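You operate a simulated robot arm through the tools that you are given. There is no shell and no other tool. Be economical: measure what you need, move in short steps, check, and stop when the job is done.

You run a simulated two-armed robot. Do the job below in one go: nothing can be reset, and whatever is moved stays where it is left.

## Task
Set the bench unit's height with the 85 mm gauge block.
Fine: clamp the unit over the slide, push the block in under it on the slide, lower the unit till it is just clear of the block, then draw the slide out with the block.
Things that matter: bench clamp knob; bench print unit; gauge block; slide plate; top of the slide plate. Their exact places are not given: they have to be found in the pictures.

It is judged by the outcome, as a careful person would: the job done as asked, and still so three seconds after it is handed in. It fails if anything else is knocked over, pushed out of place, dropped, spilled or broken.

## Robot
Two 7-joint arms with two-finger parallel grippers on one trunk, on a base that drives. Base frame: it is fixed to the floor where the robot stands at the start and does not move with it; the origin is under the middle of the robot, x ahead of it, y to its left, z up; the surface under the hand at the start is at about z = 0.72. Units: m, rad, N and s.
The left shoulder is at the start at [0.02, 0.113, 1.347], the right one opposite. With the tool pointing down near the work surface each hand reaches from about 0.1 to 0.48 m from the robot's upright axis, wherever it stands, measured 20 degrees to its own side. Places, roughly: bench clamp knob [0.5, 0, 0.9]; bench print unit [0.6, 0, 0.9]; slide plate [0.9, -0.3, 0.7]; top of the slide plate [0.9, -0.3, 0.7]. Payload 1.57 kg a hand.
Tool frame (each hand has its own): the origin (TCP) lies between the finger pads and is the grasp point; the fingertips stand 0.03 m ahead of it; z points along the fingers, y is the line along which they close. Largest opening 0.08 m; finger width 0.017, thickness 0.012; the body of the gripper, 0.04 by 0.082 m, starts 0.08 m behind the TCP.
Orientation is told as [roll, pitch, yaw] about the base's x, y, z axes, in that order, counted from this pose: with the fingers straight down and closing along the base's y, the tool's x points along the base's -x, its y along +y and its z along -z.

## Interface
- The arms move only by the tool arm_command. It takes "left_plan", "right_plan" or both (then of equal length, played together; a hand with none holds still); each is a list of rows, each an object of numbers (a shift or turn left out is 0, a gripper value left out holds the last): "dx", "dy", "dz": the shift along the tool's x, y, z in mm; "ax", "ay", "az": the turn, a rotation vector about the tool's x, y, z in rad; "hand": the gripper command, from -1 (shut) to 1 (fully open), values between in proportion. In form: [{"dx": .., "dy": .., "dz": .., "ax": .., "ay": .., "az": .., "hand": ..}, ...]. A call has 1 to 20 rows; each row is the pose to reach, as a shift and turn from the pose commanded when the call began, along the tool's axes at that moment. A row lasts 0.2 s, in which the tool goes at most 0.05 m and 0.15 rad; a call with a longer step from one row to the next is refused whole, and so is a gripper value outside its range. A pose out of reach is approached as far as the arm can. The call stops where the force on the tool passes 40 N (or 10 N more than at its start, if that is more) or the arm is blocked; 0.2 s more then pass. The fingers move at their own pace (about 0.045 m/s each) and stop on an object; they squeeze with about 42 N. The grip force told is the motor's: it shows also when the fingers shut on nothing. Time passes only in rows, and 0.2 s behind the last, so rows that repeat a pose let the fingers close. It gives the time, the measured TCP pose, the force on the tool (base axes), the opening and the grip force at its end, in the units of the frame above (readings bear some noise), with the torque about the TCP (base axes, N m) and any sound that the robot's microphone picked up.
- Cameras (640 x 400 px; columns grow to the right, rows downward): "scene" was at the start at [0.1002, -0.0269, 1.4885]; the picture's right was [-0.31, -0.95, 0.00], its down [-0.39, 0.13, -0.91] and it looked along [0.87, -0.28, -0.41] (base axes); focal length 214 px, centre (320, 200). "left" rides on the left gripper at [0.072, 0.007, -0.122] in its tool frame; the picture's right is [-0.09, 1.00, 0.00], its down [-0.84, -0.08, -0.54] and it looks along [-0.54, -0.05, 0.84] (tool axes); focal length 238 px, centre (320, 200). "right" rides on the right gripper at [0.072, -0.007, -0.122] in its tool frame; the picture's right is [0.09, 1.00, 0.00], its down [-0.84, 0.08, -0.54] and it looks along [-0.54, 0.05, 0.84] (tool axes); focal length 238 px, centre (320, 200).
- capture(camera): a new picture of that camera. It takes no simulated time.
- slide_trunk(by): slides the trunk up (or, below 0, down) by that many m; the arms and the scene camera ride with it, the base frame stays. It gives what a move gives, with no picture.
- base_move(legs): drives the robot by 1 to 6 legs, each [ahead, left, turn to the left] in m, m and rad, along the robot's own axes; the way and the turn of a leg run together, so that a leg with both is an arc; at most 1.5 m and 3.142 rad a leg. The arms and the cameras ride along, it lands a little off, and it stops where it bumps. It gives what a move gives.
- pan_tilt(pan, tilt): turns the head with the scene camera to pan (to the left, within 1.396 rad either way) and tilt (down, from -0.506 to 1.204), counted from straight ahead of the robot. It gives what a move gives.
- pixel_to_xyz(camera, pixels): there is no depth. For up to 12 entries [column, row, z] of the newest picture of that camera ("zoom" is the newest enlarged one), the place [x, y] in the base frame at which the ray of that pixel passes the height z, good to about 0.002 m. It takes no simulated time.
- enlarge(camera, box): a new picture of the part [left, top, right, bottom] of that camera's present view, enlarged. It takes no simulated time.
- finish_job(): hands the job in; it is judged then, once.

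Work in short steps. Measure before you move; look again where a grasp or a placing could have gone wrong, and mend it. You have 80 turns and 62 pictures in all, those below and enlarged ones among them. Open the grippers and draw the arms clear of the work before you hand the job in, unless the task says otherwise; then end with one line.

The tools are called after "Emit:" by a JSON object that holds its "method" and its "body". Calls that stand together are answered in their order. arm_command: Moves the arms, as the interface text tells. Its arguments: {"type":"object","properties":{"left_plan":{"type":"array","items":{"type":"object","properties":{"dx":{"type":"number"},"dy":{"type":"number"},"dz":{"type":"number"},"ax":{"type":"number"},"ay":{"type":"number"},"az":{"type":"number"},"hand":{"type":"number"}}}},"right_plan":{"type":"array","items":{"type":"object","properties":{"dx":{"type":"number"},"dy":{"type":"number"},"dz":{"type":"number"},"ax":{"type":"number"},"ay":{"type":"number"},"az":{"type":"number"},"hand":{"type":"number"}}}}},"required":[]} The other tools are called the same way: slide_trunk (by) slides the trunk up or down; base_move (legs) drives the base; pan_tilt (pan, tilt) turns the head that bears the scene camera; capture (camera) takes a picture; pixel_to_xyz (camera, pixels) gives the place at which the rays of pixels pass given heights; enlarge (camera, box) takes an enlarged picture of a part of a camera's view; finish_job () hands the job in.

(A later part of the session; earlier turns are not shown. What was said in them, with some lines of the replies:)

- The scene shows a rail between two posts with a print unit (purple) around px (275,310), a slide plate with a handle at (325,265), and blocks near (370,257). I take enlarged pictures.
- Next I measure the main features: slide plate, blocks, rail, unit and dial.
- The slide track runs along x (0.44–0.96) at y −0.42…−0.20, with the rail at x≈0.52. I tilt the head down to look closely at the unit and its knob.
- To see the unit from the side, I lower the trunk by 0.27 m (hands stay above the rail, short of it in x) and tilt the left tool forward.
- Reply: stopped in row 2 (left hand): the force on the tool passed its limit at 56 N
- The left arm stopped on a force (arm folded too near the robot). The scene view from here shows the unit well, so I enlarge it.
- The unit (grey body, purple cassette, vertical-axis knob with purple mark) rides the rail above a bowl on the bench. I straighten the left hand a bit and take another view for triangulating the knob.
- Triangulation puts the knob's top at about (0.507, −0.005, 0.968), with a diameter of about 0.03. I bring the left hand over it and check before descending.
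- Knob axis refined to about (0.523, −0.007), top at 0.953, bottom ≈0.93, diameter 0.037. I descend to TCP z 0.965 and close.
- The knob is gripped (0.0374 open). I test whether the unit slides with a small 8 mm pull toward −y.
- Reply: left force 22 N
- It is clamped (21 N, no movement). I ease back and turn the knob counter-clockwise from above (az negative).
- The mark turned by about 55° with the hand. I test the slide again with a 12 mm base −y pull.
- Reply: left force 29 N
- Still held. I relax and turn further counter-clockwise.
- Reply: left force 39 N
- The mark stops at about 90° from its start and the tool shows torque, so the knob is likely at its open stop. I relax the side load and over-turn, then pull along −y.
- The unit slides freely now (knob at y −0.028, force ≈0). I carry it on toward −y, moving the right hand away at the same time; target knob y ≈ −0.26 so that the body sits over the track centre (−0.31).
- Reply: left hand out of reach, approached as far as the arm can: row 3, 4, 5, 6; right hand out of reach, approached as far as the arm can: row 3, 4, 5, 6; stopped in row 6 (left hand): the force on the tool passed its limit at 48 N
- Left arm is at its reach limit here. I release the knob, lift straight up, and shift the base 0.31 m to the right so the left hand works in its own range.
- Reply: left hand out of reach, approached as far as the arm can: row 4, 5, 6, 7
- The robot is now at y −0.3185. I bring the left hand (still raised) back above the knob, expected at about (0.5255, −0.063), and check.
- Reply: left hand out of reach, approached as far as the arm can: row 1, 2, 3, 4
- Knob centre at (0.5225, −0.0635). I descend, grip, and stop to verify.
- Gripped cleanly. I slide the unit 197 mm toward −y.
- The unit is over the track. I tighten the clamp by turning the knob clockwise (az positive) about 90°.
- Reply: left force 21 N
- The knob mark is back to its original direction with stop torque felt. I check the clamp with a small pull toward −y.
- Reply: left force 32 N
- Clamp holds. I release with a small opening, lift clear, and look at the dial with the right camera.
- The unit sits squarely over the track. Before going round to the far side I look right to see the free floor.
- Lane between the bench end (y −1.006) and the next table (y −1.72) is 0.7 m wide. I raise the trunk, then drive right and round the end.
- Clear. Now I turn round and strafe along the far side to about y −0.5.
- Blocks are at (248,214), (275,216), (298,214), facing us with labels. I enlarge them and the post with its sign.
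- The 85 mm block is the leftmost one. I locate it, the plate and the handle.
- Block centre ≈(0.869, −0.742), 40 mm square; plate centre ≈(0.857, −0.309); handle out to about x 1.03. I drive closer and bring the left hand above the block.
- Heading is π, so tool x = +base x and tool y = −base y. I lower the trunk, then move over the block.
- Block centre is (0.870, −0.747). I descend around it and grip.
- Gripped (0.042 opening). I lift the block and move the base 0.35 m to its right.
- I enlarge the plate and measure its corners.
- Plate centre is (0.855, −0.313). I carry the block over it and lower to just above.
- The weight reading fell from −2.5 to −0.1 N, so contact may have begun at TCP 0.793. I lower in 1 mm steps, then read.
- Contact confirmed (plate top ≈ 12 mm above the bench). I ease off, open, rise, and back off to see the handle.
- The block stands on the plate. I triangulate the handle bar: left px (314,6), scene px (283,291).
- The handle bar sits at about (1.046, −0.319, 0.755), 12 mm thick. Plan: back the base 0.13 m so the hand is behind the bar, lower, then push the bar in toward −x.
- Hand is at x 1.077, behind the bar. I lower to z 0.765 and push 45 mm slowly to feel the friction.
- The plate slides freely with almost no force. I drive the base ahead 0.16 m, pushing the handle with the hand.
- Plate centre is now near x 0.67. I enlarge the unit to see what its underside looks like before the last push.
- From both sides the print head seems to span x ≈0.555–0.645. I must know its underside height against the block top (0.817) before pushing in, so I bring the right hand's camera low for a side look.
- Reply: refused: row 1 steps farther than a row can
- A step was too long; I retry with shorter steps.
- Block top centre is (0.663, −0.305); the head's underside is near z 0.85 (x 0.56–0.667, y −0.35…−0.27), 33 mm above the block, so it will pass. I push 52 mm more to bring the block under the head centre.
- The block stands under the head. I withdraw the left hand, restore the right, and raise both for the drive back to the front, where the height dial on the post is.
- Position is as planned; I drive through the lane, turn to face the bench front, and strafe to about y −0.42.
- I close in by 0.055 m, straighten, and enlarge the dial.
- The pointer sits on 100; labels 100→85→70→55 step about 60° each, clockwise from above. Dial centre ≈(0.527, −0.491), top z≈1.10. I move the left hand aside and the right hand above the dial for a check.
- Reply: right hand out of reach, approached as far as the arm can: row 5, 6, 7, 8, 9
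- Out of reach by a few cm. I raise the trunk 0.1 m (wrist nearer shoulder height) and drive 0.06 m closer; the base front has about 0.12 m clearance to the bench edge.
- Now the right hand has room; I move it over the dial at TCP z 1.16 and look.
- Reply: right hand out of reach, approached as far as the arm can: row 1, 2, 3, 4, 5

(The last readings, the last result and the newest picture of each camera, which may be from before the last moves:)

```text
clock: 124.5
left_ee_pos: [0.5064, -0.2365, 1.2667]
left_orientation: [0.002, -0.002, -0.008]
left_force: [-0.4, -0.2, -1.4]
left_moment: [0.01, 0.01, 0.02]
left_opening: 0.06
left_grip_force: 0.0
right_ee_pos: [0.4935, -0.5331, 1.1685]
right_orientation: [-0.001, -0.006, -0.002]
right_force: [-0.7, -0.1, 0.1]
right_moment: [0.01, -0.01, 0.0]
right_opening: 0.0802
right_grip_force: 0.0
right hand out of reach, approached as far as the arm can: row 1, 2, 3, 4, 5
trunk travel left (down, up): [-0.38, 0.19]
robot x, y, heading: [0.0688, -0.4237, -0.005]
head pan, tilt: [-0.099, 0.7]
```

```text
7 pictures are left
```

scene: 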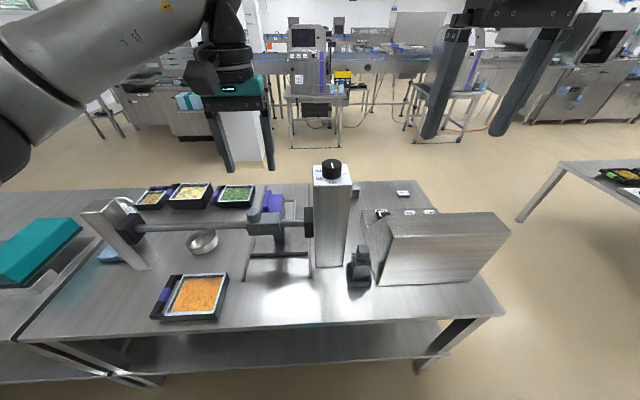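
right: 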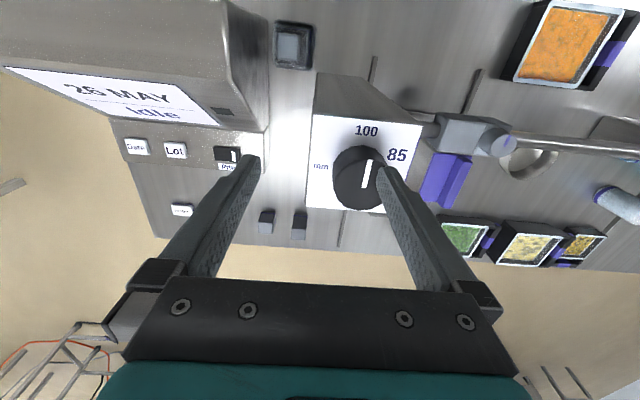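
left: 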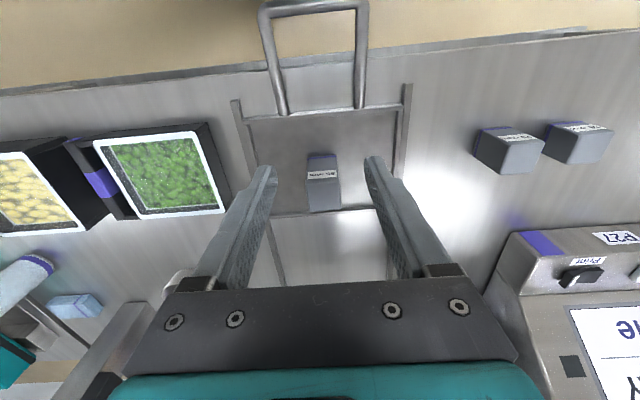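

The commanded pose had run ahead of the measured one (unreachable target). I query the dial's place in this view, before correcting.

Emit:
{"method": "pixel_to_xyz", "body": {"camera": "right", "pixels": [[362, 180, 1.1], [362, 180, 1.09], [333, 180, 1.1], [388, 180, 1.1], [364, 187, 1.1], [369, 160, 1.1], [312, 115, 1.07], [422, 125, 1.07], [366, 131, 1.07], [397, 155, 1.07]]}}

Emit:
{"method": "arm_command", "body": {"right_plan": [{"dx": 20, "dy": -20}, {"dx": 40, "dy": -40}, {"dx": 65, "dy": -64}, {"dx": 65, "dy": -64}]}}

```text
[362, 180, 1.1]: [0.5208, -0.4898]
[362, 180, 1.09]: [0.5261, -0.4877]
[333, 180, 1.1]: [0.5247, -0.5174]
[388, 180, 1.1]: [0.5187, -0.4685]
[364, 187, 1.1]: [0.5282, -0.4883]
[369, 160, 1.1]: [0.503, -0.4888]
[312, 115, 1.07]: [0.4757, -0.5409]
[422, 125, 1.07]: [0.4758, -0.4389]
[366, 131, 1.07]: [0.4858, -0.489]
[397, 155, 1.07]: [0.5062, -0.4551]
```

```text
clock: 125.5
left_ee_pos: [0.5061, -0.2354, 1.2672]
left_orientation: [0.001, -0.001, -0.006]
left_force: [0.4, -1.1, -0.7]
left_moment: [0.02, 0.01, -0.03]
left_opening: 0.0599
left_grip_force: 0.0
right_ee_pos: [0.4286, -0.5947, 1.1703]
right_orientation: [0.0, -0.004, 0.0]
right_force: [-0.3, 0.2, 0.4]
right_moment: [-0.01, 0.03, -0.01]
right_opening: 0.0799
right_grip_force: 0.1
trunk travel left (down, up): [-0.38, 0.19]
robot x, y, heading: [0.0694, -0.4251, -0.005]
head pan, tilt: [-0.099, 0.7]
```

The limit is real for this arm posture; reach was better with the hand high relative to the shoulder. I raise the hands (right +0.2, left +0.15 and back), then lower the trunk by 0.2.

Emit:
{"method": "arm_command", "body": {"left_plan": [{"dx": 15, "dz": -20}, {"dx": 35, "dz": -50}, {"dx": 55, "dz": -80}, {"dx": 70, "dz": -110}, {"dx": 80, "dz": -140}, {"dx": 80, "dz": -150}], "right_plan": [{"dz": -35}, {"dz": -75}, {"dz": -115}, {"dz": -150}, {"dz": -180}, {"dz": -200}]}}

Emit:
{"method": "slide_trunk", "body": {"by": -0.2}}

Emit:
{"method": "arm_command", "body": {"right_plan": [{"dx": -22, "dy": 24}, {"dx": -46, "dy": 50}, {"dx": -70, "dy": 76}, {"dx": -95, "dy": 104}, {"dx": -95, "dy": 104}]}}

```text
clock: 126.9
left_ee_pos: [0.4274, -0.2333, 1.4169]
left_orientation: [0.0, -0.002, -0.004]
left_force: [-0.5, -0.4, 0.5]
left_moment: [-0.01, -0.01, -0.01]
left_opening: 0.06
left_grip_force: 0.1
right_ee_pos: [0.4318, -0.5931, 1.3689]
right_orientation: [0.003, -0.002, 0.0]
right_force: [-1.2, 0.3, -0.8]
right_moment: [-0.01, -0.03, -0.03]
right_opening: 0.08
right_grip_force: 0.0
trunk travel left (down, up): [-0.38, 0.19]
robot x, y, heading: [0.0684, -0.4238, -0.0]
head pan, tilt: [-0.099, 0.7]
```

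```text
clock: 129.1
left_ee_pos: [0.4276, -0.2347, 1.2168]
left_orientation: [0.001, -0.002, -0.008]
left_force: [-0.1, -0.3, 0.1]
left_moment: [-0.02, 0.05, 0.02]
left_opening: 0.0604
left_grip_force: 0.1
right_ee_pos: [0.4318, -0.5924, 1.1687]
right_orientation: [0.0, -0.004, -0.003]
right_force: [0.2, 0.3, -0.1]
right_moment: [0.0, 0.01, 0.03]
right_opening: 0.0798
right_grip_force: 0.0
trunk travel left (down, up): [-0.18, 0.39]
robot x, y, heading: [0.0666, -0.4258, 0.001]
head pan, tilt: [-0.099, 0.7]
```

```text
clock: 130.3
left_ee_pos: [0.4285, -0.2344, 1.2173]
left_orientation: [0.001, 0.0, -0.007]
left_force: [0.3, 0.4, -0.6]
left_moment: [0.0, -0.03, 0.0]
left_opening: 0.0603
left_grip_force: 0.0
right_ee_pos: [0.4756, -0.5544, 1.1557]
right_orientation: [-0.001, -0.003, -0.002]
right_force: [0.2, 0.6, 0.2]
right_moment: [0.01, -0.02, -0.01]
right_opening: 0.0799
right_grip_force: 0.0
right hand out of reach, approached as far as the arm can: row 2, 3, 4, 5
trunk travel left (down, up): [-0.18, 0.39]
robot x, y, heading: [0.0743, -0.4228, -0.003]
head pan, tilt: [-0.099, 0.7]
```

The right arm stays short here, while the left arm reached 0.52 m at the knob. I switch: right hand back, trunk up 0.09, base 0.13 to the right, and use the left hand for the dial.

Emit:
{"method": "arm_command", "body": {"right_plan": [{"dx": 25, "dz": -10}, {"dx": 60, "dz": -20}, {"dx": 100, "dy": -20, "dz": -20}, {"dx": 130, "dy": -40, "dz": -20}, {"dx": 130, "dy": -40, "dz": -20}]}}

Emit:
{"method": "slide_trunk", "body": {"by": 0.09}}

Emit:
{"method": "base_move", "body": {"legs": [[0, -0.135, 0]]}}

Emit:
{"method": "arm_command", "body": {"left_plan": [{"dx": -22, "dy": -28, "hand": 1}, {"dx": -46, "dy": -58}, {"dx": -70, "dy": -90, "dz": 15}, {"dx": -92, "dy": -118, "dz": 40}, {"dx": -92, "dy": -118, "dz": 80}, {"dx": -92, "dy": -118, "dz": 115}, {"dx": -92, "dy": -118, "dz": 135}, {"dx": -92, "dy": -118, "dz": 135}]}}

```text
clock: 131.5
left_ee_pos: [0.4286, -0.2334, 1.2171]
left_orientation: [0.002, -0.001, -0.007]
left_force: [0.4, -0.2, 0.0]
left_moment: [0.0, -0.01, -0.03]
left_opening: 0.0602
left_grip_force: 0.2
right_ee_pos: [0.3461, -0.5894, 1.1721]
right_orientation: [0.0, -0.002, -0.002]
right_force: [0.2, -0.4, -0.1]
right_moment: [-0.01, 0.01, -0.02]
right_opening: 0.08
right_grip_force: 0.0
trunk travel left (down, up): [-0.18, 0.39]
robot x, y, heading: [0.0724, -0.423, -0.001]
head pan, tilt: [-0.099, 0.7]
```

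```text
clock: 132.8
left_ee_pos: [0.4276, -0.234, 1.3063]
left_orientation: [0.002, -0.001, -0.007]
left_force: [-0.1, 0.2, -0.4]
left_moment: [-0.01, 0.0, -0.02]
left_opening: 0.0601
left_grip_force: 0.1
right_ee_pos: [0.3474, -0.5889, 1.2615]
right_orientation: [-0.001, -0.005, 0.0]
right_force: [-0.7, -0.5, 0.5]
right_moment: [0.0, 0.02, -0.01]
right_opening: 0.0802
right_grip_force: 0.0
trunk travel left (down, up): [-0.27, 0.3]
robot x, y, heading: [0.0724, -0.425, -0.0]
head pan, tilt: [-0.099, 0.7]
```

```text
clock: 134.1
left_ee_pos: [0.4281, -0.3692, 1.3066]
left_orientation: [0.001, -0.001, -0.008]
left_force: [0.1, -0.6, 0.8]
left_moment: [0.03, -0.01, 0.03]
left_opening: 0.06
left_grip_force: 0.1
right_ee_pos: [0.3468, -0.725, 1.2623]
right_orientation: [-0.001, -0.004, -0.004]
right_force: [0.2, -0.4, -0.6]
right_moment: [0.05, 0.0, 0.0]
right_opening: 0.08
right_grip_force: 0.0
trunk travel left (down, up): [-0.27, 0.3]
robot x, y, heading: [0.0691, -0.5604, -0.002]
head pan, tilt: [-0.099, 0.7]
```

```text
clock: 135.8
left_ee_pos: [0.5173, -0.4878, 1.1707]
left_orientation: [0.003, -0.001, -0.008]
left_force: [-0.6, 0.1, 0.3]
left_moment: [0.01, 0.02, -0.01]
left_opening: 0.0798
left_grip_force: 0.0
right_ee_pos: [0.3463, -0.725, 1.2623]
right_orientation: [0.001, -0.005, -0.005]
right_force: [0.4, 0.1, 0.0]
right_moment: [-0.03, -0.02, 0.01]
right_opening: 0.0798
right_grip_force: 0.0
trunk travel left (down, up): [-0.27, 0.3]
robot x, y, heading: [0.0664, -0.5583, -0.003]
head pan, tilt: [-0.099, 0.7]
```

The left hand reaches. One picture refines the dial centre before gripping.

Emit:
{"method": "enlarge", "body": {"camera": "left", "box": [260, 100, 380, 210]}}

Emit:
{"method": "pixel_to_xyz", "body": {"camera": "zoom", "pixels": [[320, 200, 1.1], [320, 100, 1.1], [320, 300, 1.1], [220, 200, 1.1], [420, 200, 1.1]]}}

```text
3.64 times, centred on (320, 155) of left
```

zoom: 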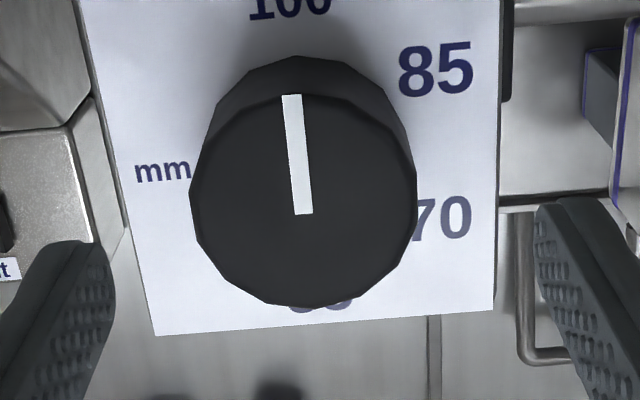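

```text
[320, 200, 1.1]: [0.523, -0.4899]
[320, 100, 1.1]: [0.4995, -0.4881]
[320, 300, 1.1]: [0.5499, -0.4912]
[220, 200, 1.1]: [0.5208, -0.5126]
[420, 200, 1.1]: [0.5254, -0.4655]
```

Dial centre is (0.523, −0.493), diameter 0.053. I pre-rotate the hand by +0.5 rad, descend and grip the dial.

Emit:
{"method": "arm_command", "body": {"left_plan": [{"dx": -5.7, "dy": -5, "az": -0.13}, {"dx": -5.7, "dy": -5, "az": -0.26}, {"dx": -5.7, "dy": -5, "az": -0.39}, {"dx": -5.7, "dy": -5, "az": -0.5, "dz": 20}, {"dx": -5.7, "dy": -5, "az": -0.5, "dz": 45}, {"dx": -5.7, "dy": -5, "az": -0.5, "dz": 58}, {"dx": -5.7, "dy": -5, "az": -0.5, "dz": 64, "hand": 1}, {"dx": -5.7, "dy": -5, "az": -0.5, "dz": 64, "hand": -1}, {"dx": -5.7, "dy": -5, "az": -0.5, "dz": 64}, {"dx": -5.7, "dy": -5, "az": -0.5, "dz": 64}, {"dx": -5.7, "dy": -5, "az": -0.5, "dz": 64}]}}

```text
clock: 138.2
left_ee_pos: [0.523, -0.4905, 1.1092]
left_orientation: [-0.002, -0.004, 0.492]
left_force: [-3.6, 10.7, 16.2]
left_moment: [0.4, 0.6, -0.09]
left_opening: 0.0511
left_grip_force: 34.3
right_ee_pos: [0.345, -0.7231, 1.2633]
right_orientation: [-0.002, -0.006, -0.005]
right_force: [-0.2, 0.4, -0.1]
right_moment: [0.03, -0.02, -0.02]
right_opening: 0.0801
right_grip_force: 0.1
trunk travel left (down, up): [-0.27, 0.3]
robot x, y, heading: [0.072, -0.5555, 0.002]
head pan, tilt: [-0.099, 0.7]
```

Gripped at 0.051; the tips touch the panel (16 N), so I ease up 3 mm and turn clockwise 0.52 rad (half way to 85).

Emit:
{"method": "arm_command", "body": {"left_plan": [{"dz": -4}, {"dz": -4, "az": 0.1}, {"dz": -4, "az": 0.2}, {"dz": -4, "az": 0.3}, {"dz": -4, "az": 0.4}, {"dz": -4, "az": 0.52}, {"dz": -4, "az": 0.52}]}}

Emit:
{"method": "enlarge", "body": {"camera": "left", "box": [240, 60, 620, 260]}}

```text
clock: 139.8
left_ee_pos: [0.5233, -0.4921, 1.1111]
left_orientation: [0.002, 0.003, -0.032]
left_force: [-7.8, 6.2, -20.6]
left_moment: [0.12, -0.69, -0.06]
left_opening: 0.0511
left_grip_force: 45.6
right_ee_pos: [0.3464, -0.7229, 1.2619]
right_orientation: [-0.003, -0.003, -0.004]
right_force: [-0.3, -0.3, -0.4]
right_moment: [0.03, -0.03, -0.04]
right_opening: 0.0801
right_grip_force: 0.0
trunk travel left (down, up): [-0.27, 0.3]
robot x, y, heading: [0.0692, -0.5608, -0.003]
head pan, tilt: [-0.099, 0.7]
```

```text
1.68 times, centred on (430, 160) of left
```

zoom: 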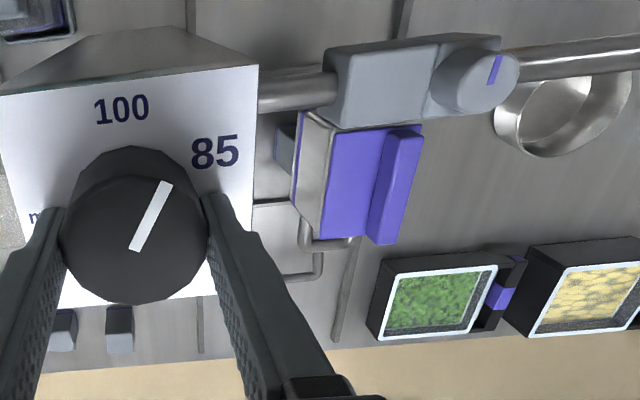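

The dial now reads ~92.5. I check whether the rail dropped, using the knob top's apparent place (true x,y ≈ 0.522, −0.260).

Emit:
{"method": "pixel_to_xyz", "body": {"camera": "zoom", "pixels": [[487, 80, 0.953], [487, 80, 0.945], [487, 80, 0.935], [294, 202, 0.84], [294, 202, 0.83], [297, 116, 0.84], [297, 116, 0.83], [276, 170, 0.817], [276, 130, 0.817], [297, 132, 0.817]]}}

```text
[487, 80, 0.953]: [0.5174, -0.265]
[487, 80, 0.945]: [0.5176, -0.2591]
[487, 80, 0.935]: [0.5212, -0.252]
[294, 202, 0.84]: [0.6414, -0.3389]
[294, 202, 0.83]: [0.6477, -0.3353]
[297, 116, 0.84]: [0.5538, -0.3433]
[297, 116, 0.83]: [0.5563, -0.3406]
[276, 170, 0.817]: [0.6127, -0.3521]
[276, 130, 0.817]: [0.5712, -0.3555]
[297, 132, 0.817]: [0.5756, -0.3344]
```

The knob top fell to z≈0.947, so the dial lowers the unit about as its scale says. Triangulated underside then was ≈0.836 at 100 (≈104 over the plate). I turn another 0.33 rad, to about 87.7, and watch the torque.

Emit:
{"method": "arm_command", "body": {"left_plan": [{"dz": 1.5, "az": 0.08}, {"dz": 1.5, "az": 0.16}, {"dz": 1.5, "az": 0.24}, {"dz": 1.5, "az": 0.33}, {"dz": 1.5, "az": 0.33}]}}

```text
clock: 141.1
left_ee_pos: [0.5227, -0.4939, 1.1103]
left_orientation: [0.0, -0.001, -0.363]
left_force: [-7.4, -2.7, -5.6]
left_moment: [-0.07, 1.04, -0.02]
left_opening: 0.0514
left_grip_force: 45.4
right_ee_pos: [0.344, -0.725, 1.2612]
right_orientation: [0.0, -0.003, -0.005]
right_force: [0.1, 0.5, -0.8]
right_moment: [0.01, 0.03, 0.03]
right_opening: 0.08
right_grip_force: 0.2
trunk travel left (down, up): [-0.27, 0.3]
robot x, y, heading: [0.0697, -0.5566, -0.007]
head pan, tilt: [-0.099, 0.7]
```

No contact torque yet (−0.02) at about 87.8. I go on in small 0.04 rad (≈0.6 mm) steps, reading the torque after each.

Emit:
{"method": "arm_command", "body": {"left_plan": [{"az": 0.02}, {"az": 0.04}, {"az": 0.04}]}}

Emit:
{"method": "arm_command", "body": {"left_plan": [{"az": 0.02}, {"az": 0.04}, {"az": 0.04}]}}

Emit:
{"method": "enlarge", "body": {"camera": "left", "box": [330, 100, 490, 220]}}

```text
clock: 141.8
left_ee_pos: [0.5232, -0.4941, 1.1105]
left_orientation: [0.0, -0.002, -0.4]
left_force: [-11.1, -5.0, -3.5]
left_moment: [-0.6, 0.06, -0.05]
left_opening: 0.0506
left_grip_force: 45.1
right_ee_pos: [0.3443, -0.7255, 1.2633]
right_orientation: [0.0, -0.006, -0.004]
right_force: [-0.1, -0.2, 0.5]
right_moment: [-0.03, 0.03, 0.0]
right_opening: 0.0798
right_grip_force: 0.1
trunk travel left (down, up): [-0.27, 0.3]
robot x, y, heading: [0.0672, -0.5637, -0.002]
head pan, tilt: [-0.099, 0.7]
```

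```text
clock: 142.7
left_ee_pos: [0.5246, -0.4935, 1.1105]
left_orientation: [0.0, -0.001, -0.443]
left_force: [-10.1, -7.3, -1.3]
left_moment: [-0.53, 0.03, 0.0]
left_opening: 0.0509
left_grip_force: 45.4
right_ee_pos: [0.345, -0.7246, 1.263]
right_orientation: [0.0, -0.005, -0.002]
right_force: [-0.1, -0.7, -0.6]
right_moment: [0.01, -0.01, 0.01]
right_opening: 0.0804
right_grip_force: 0.0
trunk travel left (down, up): [-0.27, 0.3]
robot x, y, heading: [0.0693, -0.5592, -0.005]
head pan, tilt: [-0.099, 0.7]
```

```text
3.33 times, centred on (410, 160) of left
```

zoom: 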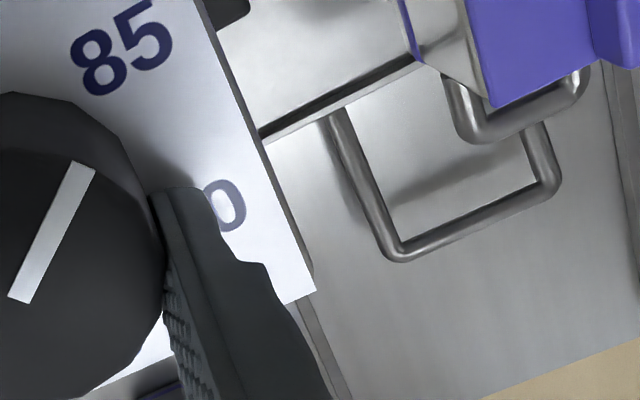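

Still no contact at about 86.6. Two more 0.04 rad steps.

Emit:
{"method": "arm_command", "body": {"left_plan": [{"az": 0.02}, {"az": 0.04}, {"az": 0.04}]}}

Emit:
{"method": "arm_command", "body": {"left_plan": [{"az": 0.02}, {"az": 0.04}, {"az": 0.04}]}}

```text
clock: 143.4
left_ee_pos: [0.5242, -0.4936, 1.1101]
left_orientation: [0.0, -0.001, -0.48]
left_force: [-11.4, -8.2, -5.0]
left_moment: [-0.85, -0.67, -0.02]
left_opening: 0.0509
left_grip_force: 45.0
right_ee_pos: [0.3447, -0.7255, 1.2631]
right_orientation: [0.002, -0.005, -0.003]
right_force: [0.5, 0.4, 0.1]
right_moment: [-0.03, 0.01, -0.03]
right_opening: 0.0801
right_grip_force: 0.0
trunk travel left (down, up): [-0.27, 0.3]
robot x, y, heading: [0.0753, -0.5568, -0.003]
head pan, tilt: [-0.099, 0.7]
```

```text
clock: 144.2
left_ee_pos: [0.5244, -0.4937, 1.11]
left_orientation: [0.001, 0.001, -0.521]
left_force: [-6.2, -9.3, -5.9]
left_moment: [-0.62, 0.06, -0.06]
left_opening: 0.051
left_grip_force: 45.5
right_ee_pos: [0.3452, -0.7256, 1.2623]
right_orientation: [0.0, -0.004, -0.002]
right_force: [-0.1, 0.2, -0.6]
right_moment: [-0.02, 0.0, 0.01]
right_opening: 0.0799
right_grip_force: 0.1
trunk travel left (down, up): [-0.27, 0.3]
robot x, y, heading: [0.0679, -0.5609, -0.007]
head pan, tilt: [-0.099, 0.7]
```

Torque gives no sign (dial may not transmit contact), so I need a direct look at the gap. I release the dial, rise, back the base 0.2 m, and put the left camera low in front, looking horizontally under the head.

Emit:
{"method": "arm_command", "body": {"left_plan": [{"hand": 1}, {"hand": 1}, {"dz": -25}, {"dz": -60, "az": -0.12}, {"dz": -65, "az": -0.25}, {"dz": -65, "az": -0.38}, {"dz": -65, "az": -0.52}, {"dz": -65, "az": -0.52}]}}

Emit:
{"method": "base_move", "body": {"legs": [[-0.2, 0, 0]]}}

Emit:
{"method": "arm_command", "body": {"left_plan": [{"dx": -8, "dy": 16, "dz": 33, "ay": -0.1}, {"dx": -15, "dy": 33, "dz": 66, "ay": -0.2}, {"dx": -23, "dy": 49, "dz": 99, "ay": -0.3}, {"dx": -30, "dy": 66, "dz": 132, "ay": -0.4}, {"dx": -38, "dy": 82, "dz": 165, "ay": -0.5}, {"dx": -46, "dy": 98, "dz": 198, "ay": -0.6}, {"dx": -53, "dy": 115, "dz": 231, "ay": -0.7}, {"dx": -61, "dy": 131, "dz": 264, "ay": -0.8}, {"dx": -68, "dy": 148, "dz": 297, "ay": -0.9}, {"dx": -76, "dy": 170, "dz": 330, "ay": -1.0}, {"dx": -76, "dy": 170, "dz": 330, "ay": -1.0}]}}

Emit:
{"method": "enlarge", "body": {"camera": "left", "box": [250, 110, 410, 230]}}

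```text
clock: 146.1
left_ee_pos: [0.524, -0.4913, 1.1755]
left_orientation: [0.003, -0.004, 0.003]
left_force: [0.3, 0.6, -0.9]
left_moment: [0.0, 0.0, -0.01]
left_opening: 0.0802
left_grip_force: 0.1
right_ee_pos: [0.346, -0.7251, 1.2618]
right_orientation: [0.0, -0.003, -0.004]
right_force: [0.5, -1.1, -1.0]
right_moment: [0.03, 0.0, 0.0]
right_opening: 0.0801
right_grip_force: 0.1
trunk travel left (down, up): [-0.27, 0.3]
robot x, y, heading: [0.0701, -0.5615, -0.007]
head pan, tilt: [-0.099, 0.7]
```

```text
clock: 147.7
left_ee_pos: [0.323, -0.4907, 1.1747]
left_orientation: [0.002, -0.002, 0.004]
left_force: [-0.7, -0.5, 0.4]
left_moment: [0.02, -0.04, 0.02]
left_opening: 0.0802
left_grip_force: 0.0
right_ee_pos: [0.1468, -0.7227, 1.2615]
right_orientation: [-0.001, -0.003, -0.003]
right_force: [-0.9, -0.7, -0.1]
right_moment: [0.01, -0.02, 0.02]
right_opening: 0.0799
right_grip_force: 0.1
trunk travel left (down, up): [-0.27, 0.3]
robot x, y, heading: [-0.1321, -0.5581, 0.003]
head pan, tilt: [-0.099, 0.7]
```

```text
clock: 150.1
left_ee_pos: [0.3843, -0.3391, 0.8845]
left_orientation: [-0.031, -0.868, 0.002]
left_force: [-0.2, 0.8, 0.4]
left_moment: [-0.01, 0.02, -0.01]
left_opening: 0.08
left_grip_force: 0.1
left hand out of reach, approached as far as the arm can: row 9, 10, 11
right_ee_pos: [0.1465, -0.723, 1.262]
right_orientation: [-0.001, -0.004, -0.001]
right_force: [0.2, -0.6, -0.1]
right_moment: [-0.01, 0.04, 0.0]
right_opening: 0.08
right_grip_force: 0.1
trunk travel left (down, up): [-0.27, 0.3]
robot x, y, heading: [-0.1265, -0.5613, 0.0]
head pan, tilt: [-0.099, 0.7]
```

```text
3.33 times, centred on (330, 170) of left
```

zoom: 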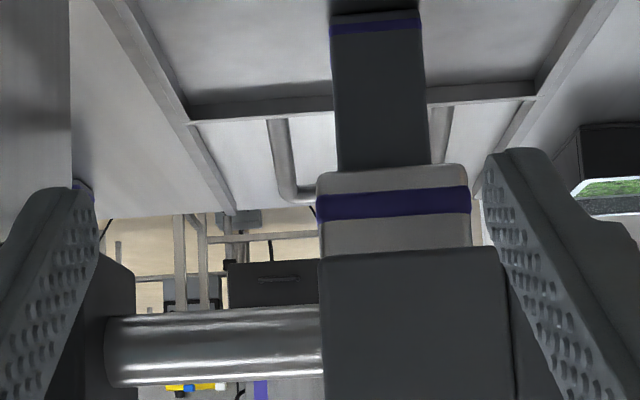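

The view (upside-down) shows the block's face passing behind the head's lower edge at row ~168. I compute where these rays lie.

Emit:
{"method": "pixel_to_xyz", "body": {"camera": "zoom", "pixels": [[395, 168, 0.81], [395, 168, 0.82], [395, 168, 0.83], [378, 15, 0.732], [378, 20, 0.732], [333, 100, 0.77], [428, 100, 0.77], [320, 200, 0.83], [470, 200, 0.83], [395, 188, 0.83], [395, 188, 0.82], [420, 250, 0.85]]}}

```text
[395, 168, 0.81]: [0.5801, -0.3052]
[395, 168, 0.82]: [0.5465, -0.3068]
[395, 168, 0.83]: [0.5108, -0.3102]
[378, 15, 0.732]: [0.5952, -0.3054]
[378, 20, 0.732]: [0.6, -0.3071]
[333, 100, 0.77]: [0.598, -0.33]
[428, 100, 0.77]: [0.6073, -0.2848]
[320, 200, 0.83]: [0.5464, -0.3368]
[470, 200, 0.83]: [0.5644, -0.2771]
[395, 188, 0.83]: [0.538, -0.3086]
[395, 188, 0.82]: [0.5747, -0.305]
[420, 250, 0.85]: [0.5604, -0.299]
```

The head's lower edge computes to z≈0.8175 at x≈0.555, against the block top ≈0.817: with the dial at 85.5 (60° per 15 mm), it is just clear by about half a millimetre. Now I retract and drive round to the far side to draw the slide out.

Emit:
{"method": "arm_command", "body": {"left_plan": [{"dx": 19, "dz": -23}, {"dx": -4, "dz": -42}, {"dx": -34, "dz": -68}, {"dx": -65, "dz": -94, "ay": 0.13}, {"dx": -95, "dz": -120, "ay": 0.26}, {"dx": -126, "dz": -146, "ay": 0.39}, {"dx": -156, "dz": -171, "ay": 0.52}, {"dx": -187, "dz": -197, "ay": 0.65}, {"dx": -187, "dz": -197, "ay": 0.78}, {"dx": -187, "dz": -197, "ay": 0.868}, {"dx": -187, "dz": -197, "ay": 0.868}]}}

Emit:
{"method": "slide_trunk", "body": {"by": 0.1}}

Emit:
{"method": "base_move", "body": {"legs": [[0, -0.78, 0], [1.0, 0, 0], [0.59, 0, 0]]}}

```text
clock: 152.4
left_ee_pos: [0.3576, -0.3378, 1.1586]
left_orientation: [-0.023, 0.005, -0.023]
left_force: [-0.5, -0.6, 0.5]
left_moment: [0.02, 0.01, -0.01]
left_opening: 0.08
left_grip_force: 0.1
left hand out of reach, approached as far as the arm can: row 1
right_ee_pos: [0.1478, -0.7225, 1.2615]
right_orientation: [0.0, -0.005, -0.001]
right_force: [0.0, -0.4, 0.7]
right_moment: [-0.01, 0.01, 0.0]
right_opening: 0.08
right_grip_force: 0.2
trunk travel left (down, up): [-0.27, 0.3]
robot x, y, heading: [-0.1315, -0.5596, 0.004]
head pan, tilt: [-0.099, 0.7]
```

```text
clock: 153.8
left_ee_pos: [0.3575, -0.3365, 1.2579]
left_orientation: [-0.022, 0.002, -0.023]
left_force: [-0.9, 0.0, -0.4]
left_moment: [-0.02, 0.0, -0.03]
left_opening: 0.0799
left_grip_force: 0.0
right_ee_pos: [0.1472, -0.722, 1.3616]
right_orientation: [0.002, -0.004, -0.002]
right_force: [-0.9, -0.2, 0.5]
right_moment: [-0.03, 0.0, -0.02]
right_opening: 0.08
right_grip_force: 0.1
trunk travel left (down, up): [-0.37, 0.2]
robot x, y, heading: [-0.1332, -0.5604, -0.002]
head pan, tilt: [-0.099, 0.7]
```

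```text
clock: 165.8
left_ee_pos: [1.9527, -1.0602, 1.2574]
left_orientation: [-0.023, 0.003, 0.009]
left_force: [0.3, 0.1, 0.0]
left_moment: [0.01, 0.03, 0.02]
left_opening: 0.08
left_grip_force: 0.1
right_ee_pos: [1.7545, -1.4518, 1.3622]
right_orientation: [0.0, -0.004, 0.032]
right_force: [-0.5, -0.2, -0.4]
right_moment: [0.0, 0.01, 0.0]
right_opening: 0.08
right_grip_force: 0.0
trunk travel left (down, up): [-0.37, 0.2]
robot x, y, heading: [1.4709, -1.3007, 0.027]
head pan, tilt: [-0.099, 0.7]
```

Turn, strafe to y≈−0.22, close in, lower the trunk, and look.

Emit:
{"method": "base_move", "body": {"legs": [[0, 0, 3.115], [0, -1.08, 0], [0.19, 0, 0]]}}

Emit:
{"method": "slide_trunk", "body": {"by": -0.19}}

Emit:
{"method": "pan_tilt", "body": {"pan": 0.1, "tilt": 0.8}}

Emit:
{"method": "capture", "body": {"camera": "scene"}}

```text
clock: 179.6
left_ee_pos: [0.8003, -0.4686, 1.2569]
left_orientation: [-0.022, 0.004, 3.116]
left_force: [0.0, -0.4, 0.2]
left_moment: [0.02, 0.01, -0.02]
left_opening: 0.08
left_grip_force: 0.0
right_ee_pos: [1.0125, -0.0844, 1.3634]
right_orientation: [-0.002, -0.004, 3.138]
right_force: [-0.4, 1.0, -0.3]
right_moment: [-0.01, -0.03, 0.01]
right_opening: 0.0799
right_grip_force: 0.0
trunk travel left (down, up): [-0.37, 0.2]
robot x, y, heading: [1.2898, -0.246, 3.135]
head pan, tilt: [-0.099, 0.7]
```

```text
clock: 181.7
left_ee_pos: [0.8011, -0.4689, 1.0684]
left_orientation: [-0.023, 0.0, 3.116]
left_force: [-1.2, -0.1, -0.9]
left_moment: [0.01, -0.02, -0.02]
left_opening: 0.0798
left_grip_force: 0.0
right_ee_pos: [1.0124, -0.0837, 1.1721]
right_orientation: [0.0, -0.003, 3.137]
right_force: [0.4, 0.6, -0.3]
right_moment: [-0.05, 0.0, -0.01]
right_opening: 0.0801
right_grip_force: 0.2
trunk travel left (down, up): [-0.18, 0.39]
robot x, y, heading: [1.288, -0.2482, 3.136]
head pan, tilt: [-0.099, 0.7]
```

```text
clock: 182.4
left_ee_pos: [0.8007, -0.4686, 1.0673]
left_orientation: [-0.022, 0.001, 3.115]
left_force: [0.4, -0.1, -0.3]
left_moment: [0.03, 0.0, 0.02]
left_opening: 0.08
left_grip_force: 0.1
right_ee_pos: [1.0114, -0.0843, 1.1724]
right_orientation: [0.001, -0.002, 3.136]
right_force: [1.0, -0.6, -0.3]
right_moment: [-0.02, 0.02, 0.0]
right_opening: 0.0802
right_grip_force: 0.0
trunk travel left (down, up): [-0.18, 0.39]
robot x, y, heading: [1.2901, -0.2495, 3.136]
head pan, tilt: [0.099, 0.799]
```

```text
2 pictures are left
```

scene: 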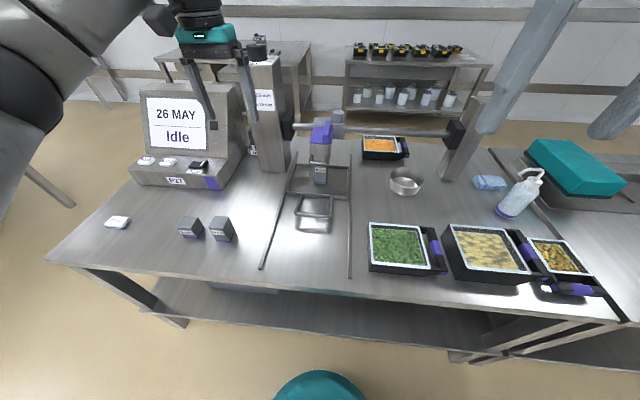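

The unit, block and plate look in order; handle bar at px (314,216), plate front edge at row ~193. I measure these and bring the left hand over the loop.

Emit:
{"method": "pixel_to_xyz", "body": {"camera": "scene", "pixels": [[314, 217, 0.755], [298, 217, 0.755], [331, 216, 0.755], [318, 193, 0.738], [303, 196, 0.74], [331, 196, 0.74], [320, 182, 0.735]]}}

Emit:
{"method": "arm_command", "body": {"left_plan": [{"dx": -8, "dy": -40, "hand": 0}, {"dx": -16, "dy": -80, "dz": 20}, {"dx": -24, "dy": -120, "dz": 40}, {"dx": -30, "dy": -150, "dz": 70}, {"dx": -30, "dy": -150, "dz": 110}, {"dx": -30, "dy": -150, "dz": 150}, {"dx": -30, "dy": -150, "dz": 167}, {"dx": -30, "dy": -150, "dz": 167}]}}

```text
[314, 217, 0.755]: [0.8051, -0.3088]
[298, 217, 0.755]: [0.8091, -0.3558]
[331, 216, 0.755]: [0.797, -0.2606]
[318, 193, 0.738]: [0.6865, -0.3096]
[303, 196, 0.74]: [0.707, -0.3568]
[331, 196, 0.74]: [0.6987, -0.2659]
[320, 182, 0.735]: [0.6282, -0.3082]
```

```text
clock: 184.2
left_ee_pos: [0.7761, -0.3144, 0.9024]
left_orientation: [-0.024, 0.001, 3.116]
left_force: [-0.6, 1.2, 1.3]
left_moment: [-0.03, 0.01, 0.0]
left_opening: 0.04
left_grip_force: 0.1
right_ee_pos: [1.0122, -0.0845, 1.1719]
right_orientation: [0.0, -0.003, 3.137]
right_force: [0.6, 0.0, 0.4]
right_moment: [-0.02, -0.03, 0.0]
right_opening: 0.08
right_grip_force: 0.1
trunk travel left (down, up): [-0.18, 0.39]
robot x, y, heading: [1.2893, -0.2485, 3.135]
head pan, tilt: [0.099, 0.799]
```

Bar at x≈0.803, loop interior 0.71–0.796; hand at 0.776 inside it. I descend, then draw the slide out 110 mm slowly and look.

Emit:
{"method": "arm_command", "body": {"left_plan": [{"dz": 45}, {"dz": 90}, {"dz": 120}, {"dz": 137}, {"dx": 6, "dz": 137}, {"dx": 12, "dz": 137}, {"dx": 18, "dz": 137}, {"dx": 24, "dz": 137}, {"dx": 31, "dz": 137}, {"dx": 38, "dz": 137}, {"dx": 46, "dz": 137}, {"dx": 54, "dz": 137}, {"dx": 62, "dz": 137}, {"dx": 70, "dz": 137}, {"dx": 78, "dz": 137}, {"dx": 86, "dz": 137}, {"dx": 94, "dz": 137}, {"dx": 102, "dz": 137}, {"dx": 108, "dz": 137}, {"dx": 110, "dz": 137}]}}

Emit:
{"method": "enlarge", "body": {"camera": "scene", "box": [240, 100, 400, 260]}}

```text
clock: 188.4
left_ee_pos: [0.8851, -0.3129, 0.7669]
left_orientation: [-0.023, 0.003, 3.113]
left_force: [-0.9, 0.0, -0.6]
left_moment: [-0.04, 0.0, 0.03]
left_opening: 0.04
left_grip_force: 0.1
right_ee_pos: [1.0125, -0.0839, 1.1715]
right_orientation: [-0.001, -0.004, 3.135]
right_force: [-1.0, 0.0, -0.2]
right_moment: [0.01, 0.0, 0.0]
right_opening: 0.0798
right_grip_force: 0.0
trunk travel left (down, up): [-0.18, 0.39]
robot x, y, heading: [1.2872, -0.2489, 3.137]
head pan, tilt: [0.099, 0.799]
```

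```text
2.50 times, centred on (320, 180) of scene
5 turns are left
```

zoom: 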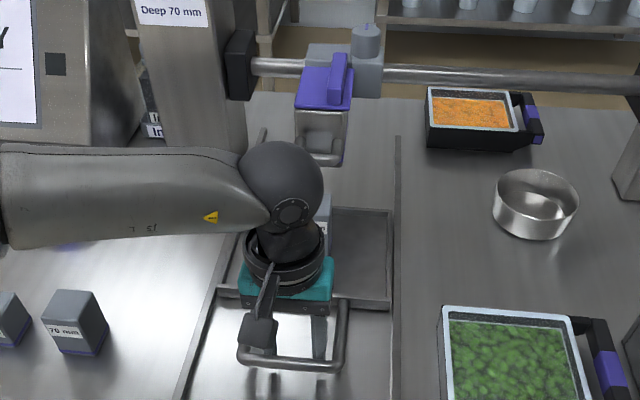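

The slide came out freely with the block still upright on it. I draw it the rest of the way by backing the base 0.15 m.

Emit:
{"method": "base_move", "body": {"legs": [[-0.075, 0, 0], [-0.07, 0, 0]]}}

Emit:
{"method": "arm_command", "body": {"left_plan": [{"dx": -8}, {"dx": -8, "dz": -35}, {"dx": -8, "dz": -80}, {"dx": -8, "dz": -125}, {"dx": -8, "dz": -170}, {"dx": -8, "dz": -210}, {"dx": 0, "dz": -240}, {"dx": 0, "dz": -240, "hand": 1}]}}

Emit:
{"method": "base_move", "body": {"legs": [[-0.25, 0, 0]]}}

Emit:
{"method": "capture", "body": {"camera": "scene"}}

```text
clock: 190.1
left_ee_pos: [1.0298, -0.3134, 0.7672]
left_orientation: [-0.023, 0.005, 3.112]
left_force: [-0.2, 0.4, 0.3]
left_moment: [0.0, -0.01, 0.0]
left_opening: 0.0401
left_grip_force: 0.0
right_ee_pos: [1.1576, -0.0835, 1.1729]
right_orientation: [0.001, -0.002, 3.134]
right_force: [-0.7, 0.5, 1.0]
right_moment: [0.0, 0.02, -0.04]
right_opening: 0.0799
right_grip_force: 0.1
trunk travel left (down, up): [-0.18, 0.39]
robot x, y, heading: [1.4305, -0.2511, 3.133]
head pan, tilt: [0.099, 0.799]
```

```text
clock: 191.9
left_ee_pos: [1.0294, -0.3198, 1.0084]
left_orientation: [-0.022, 0.003, 3.111]
left_force: [0.0, 0.7, -0.7]
left_moment: [0.0, 0.0, 0.03]
left_opening: 0.0743
left_grip_force: 0.2
right_ee_pos: [1.1559, -0.0848, 1.1718]
right_orientation: [-0.001, -0.002, 3.135]
right_force: [0.3, -1.2, 0.2]
right_moment: [-0.01, 0.02, -0.03]
right_opening: 0.08
right_grip_force: 0.1
trunk travel left (down, up): [-0.18, 0.39]
robot x, y, heading: [1.435, -0.2466, 3.134]
head pan, tilt: [0.099, 0.799]
```

```text
clock: 193.7
left_ee_pos: [1.2796, -0.3231, 1.0089]
left_orientation: [-0.024, 0.003, 3.11]
left_force: [0.4, -0.1, -0.6]
left_moment: [0.0, 0.02, 0.0]
left_opening: 0.08
left_grip_force: 0.0
right_ee_pos: [1.4079, -0.0861, 1.1723]
right_orientation: [0.001, -0.003, 3.135]
right_force: [0.4, -0.4, -0.1]
right_moment: [-0.01, 0.0, 0.01]
right_opening: 0.0799
right_grip_force: 0.0
trunk travel left (down, up): [-0.18, 0.39]
robot x, y, heading: [1.6817, -0.2523, 3.135]
head pan, tilt: [0.099, 0.799]
```

```text
0 pictures are left
4 turns are left
```

scene: 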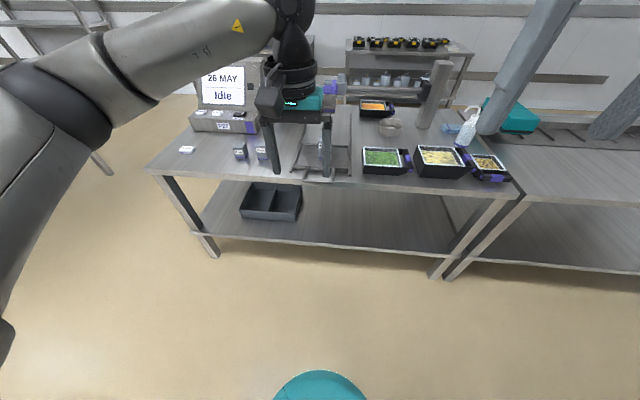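

The slide is fully out with the block standing on it near px (322,150). The arms are clear with the grippers open, so I hand in the job.

Emit:
{"method": "finish_job", "body": {}}

```text
The job is handed in.
```

The print unit is clamped over the slide at the 85 mm gauge height, and the slide has been drawn back out with the block standing on it. I judged the clearance over the block at about half a millimetre. That comes from the dial position (about 85.5) and a camera estimate good to roughly 2 mm, not from feeling the contact.
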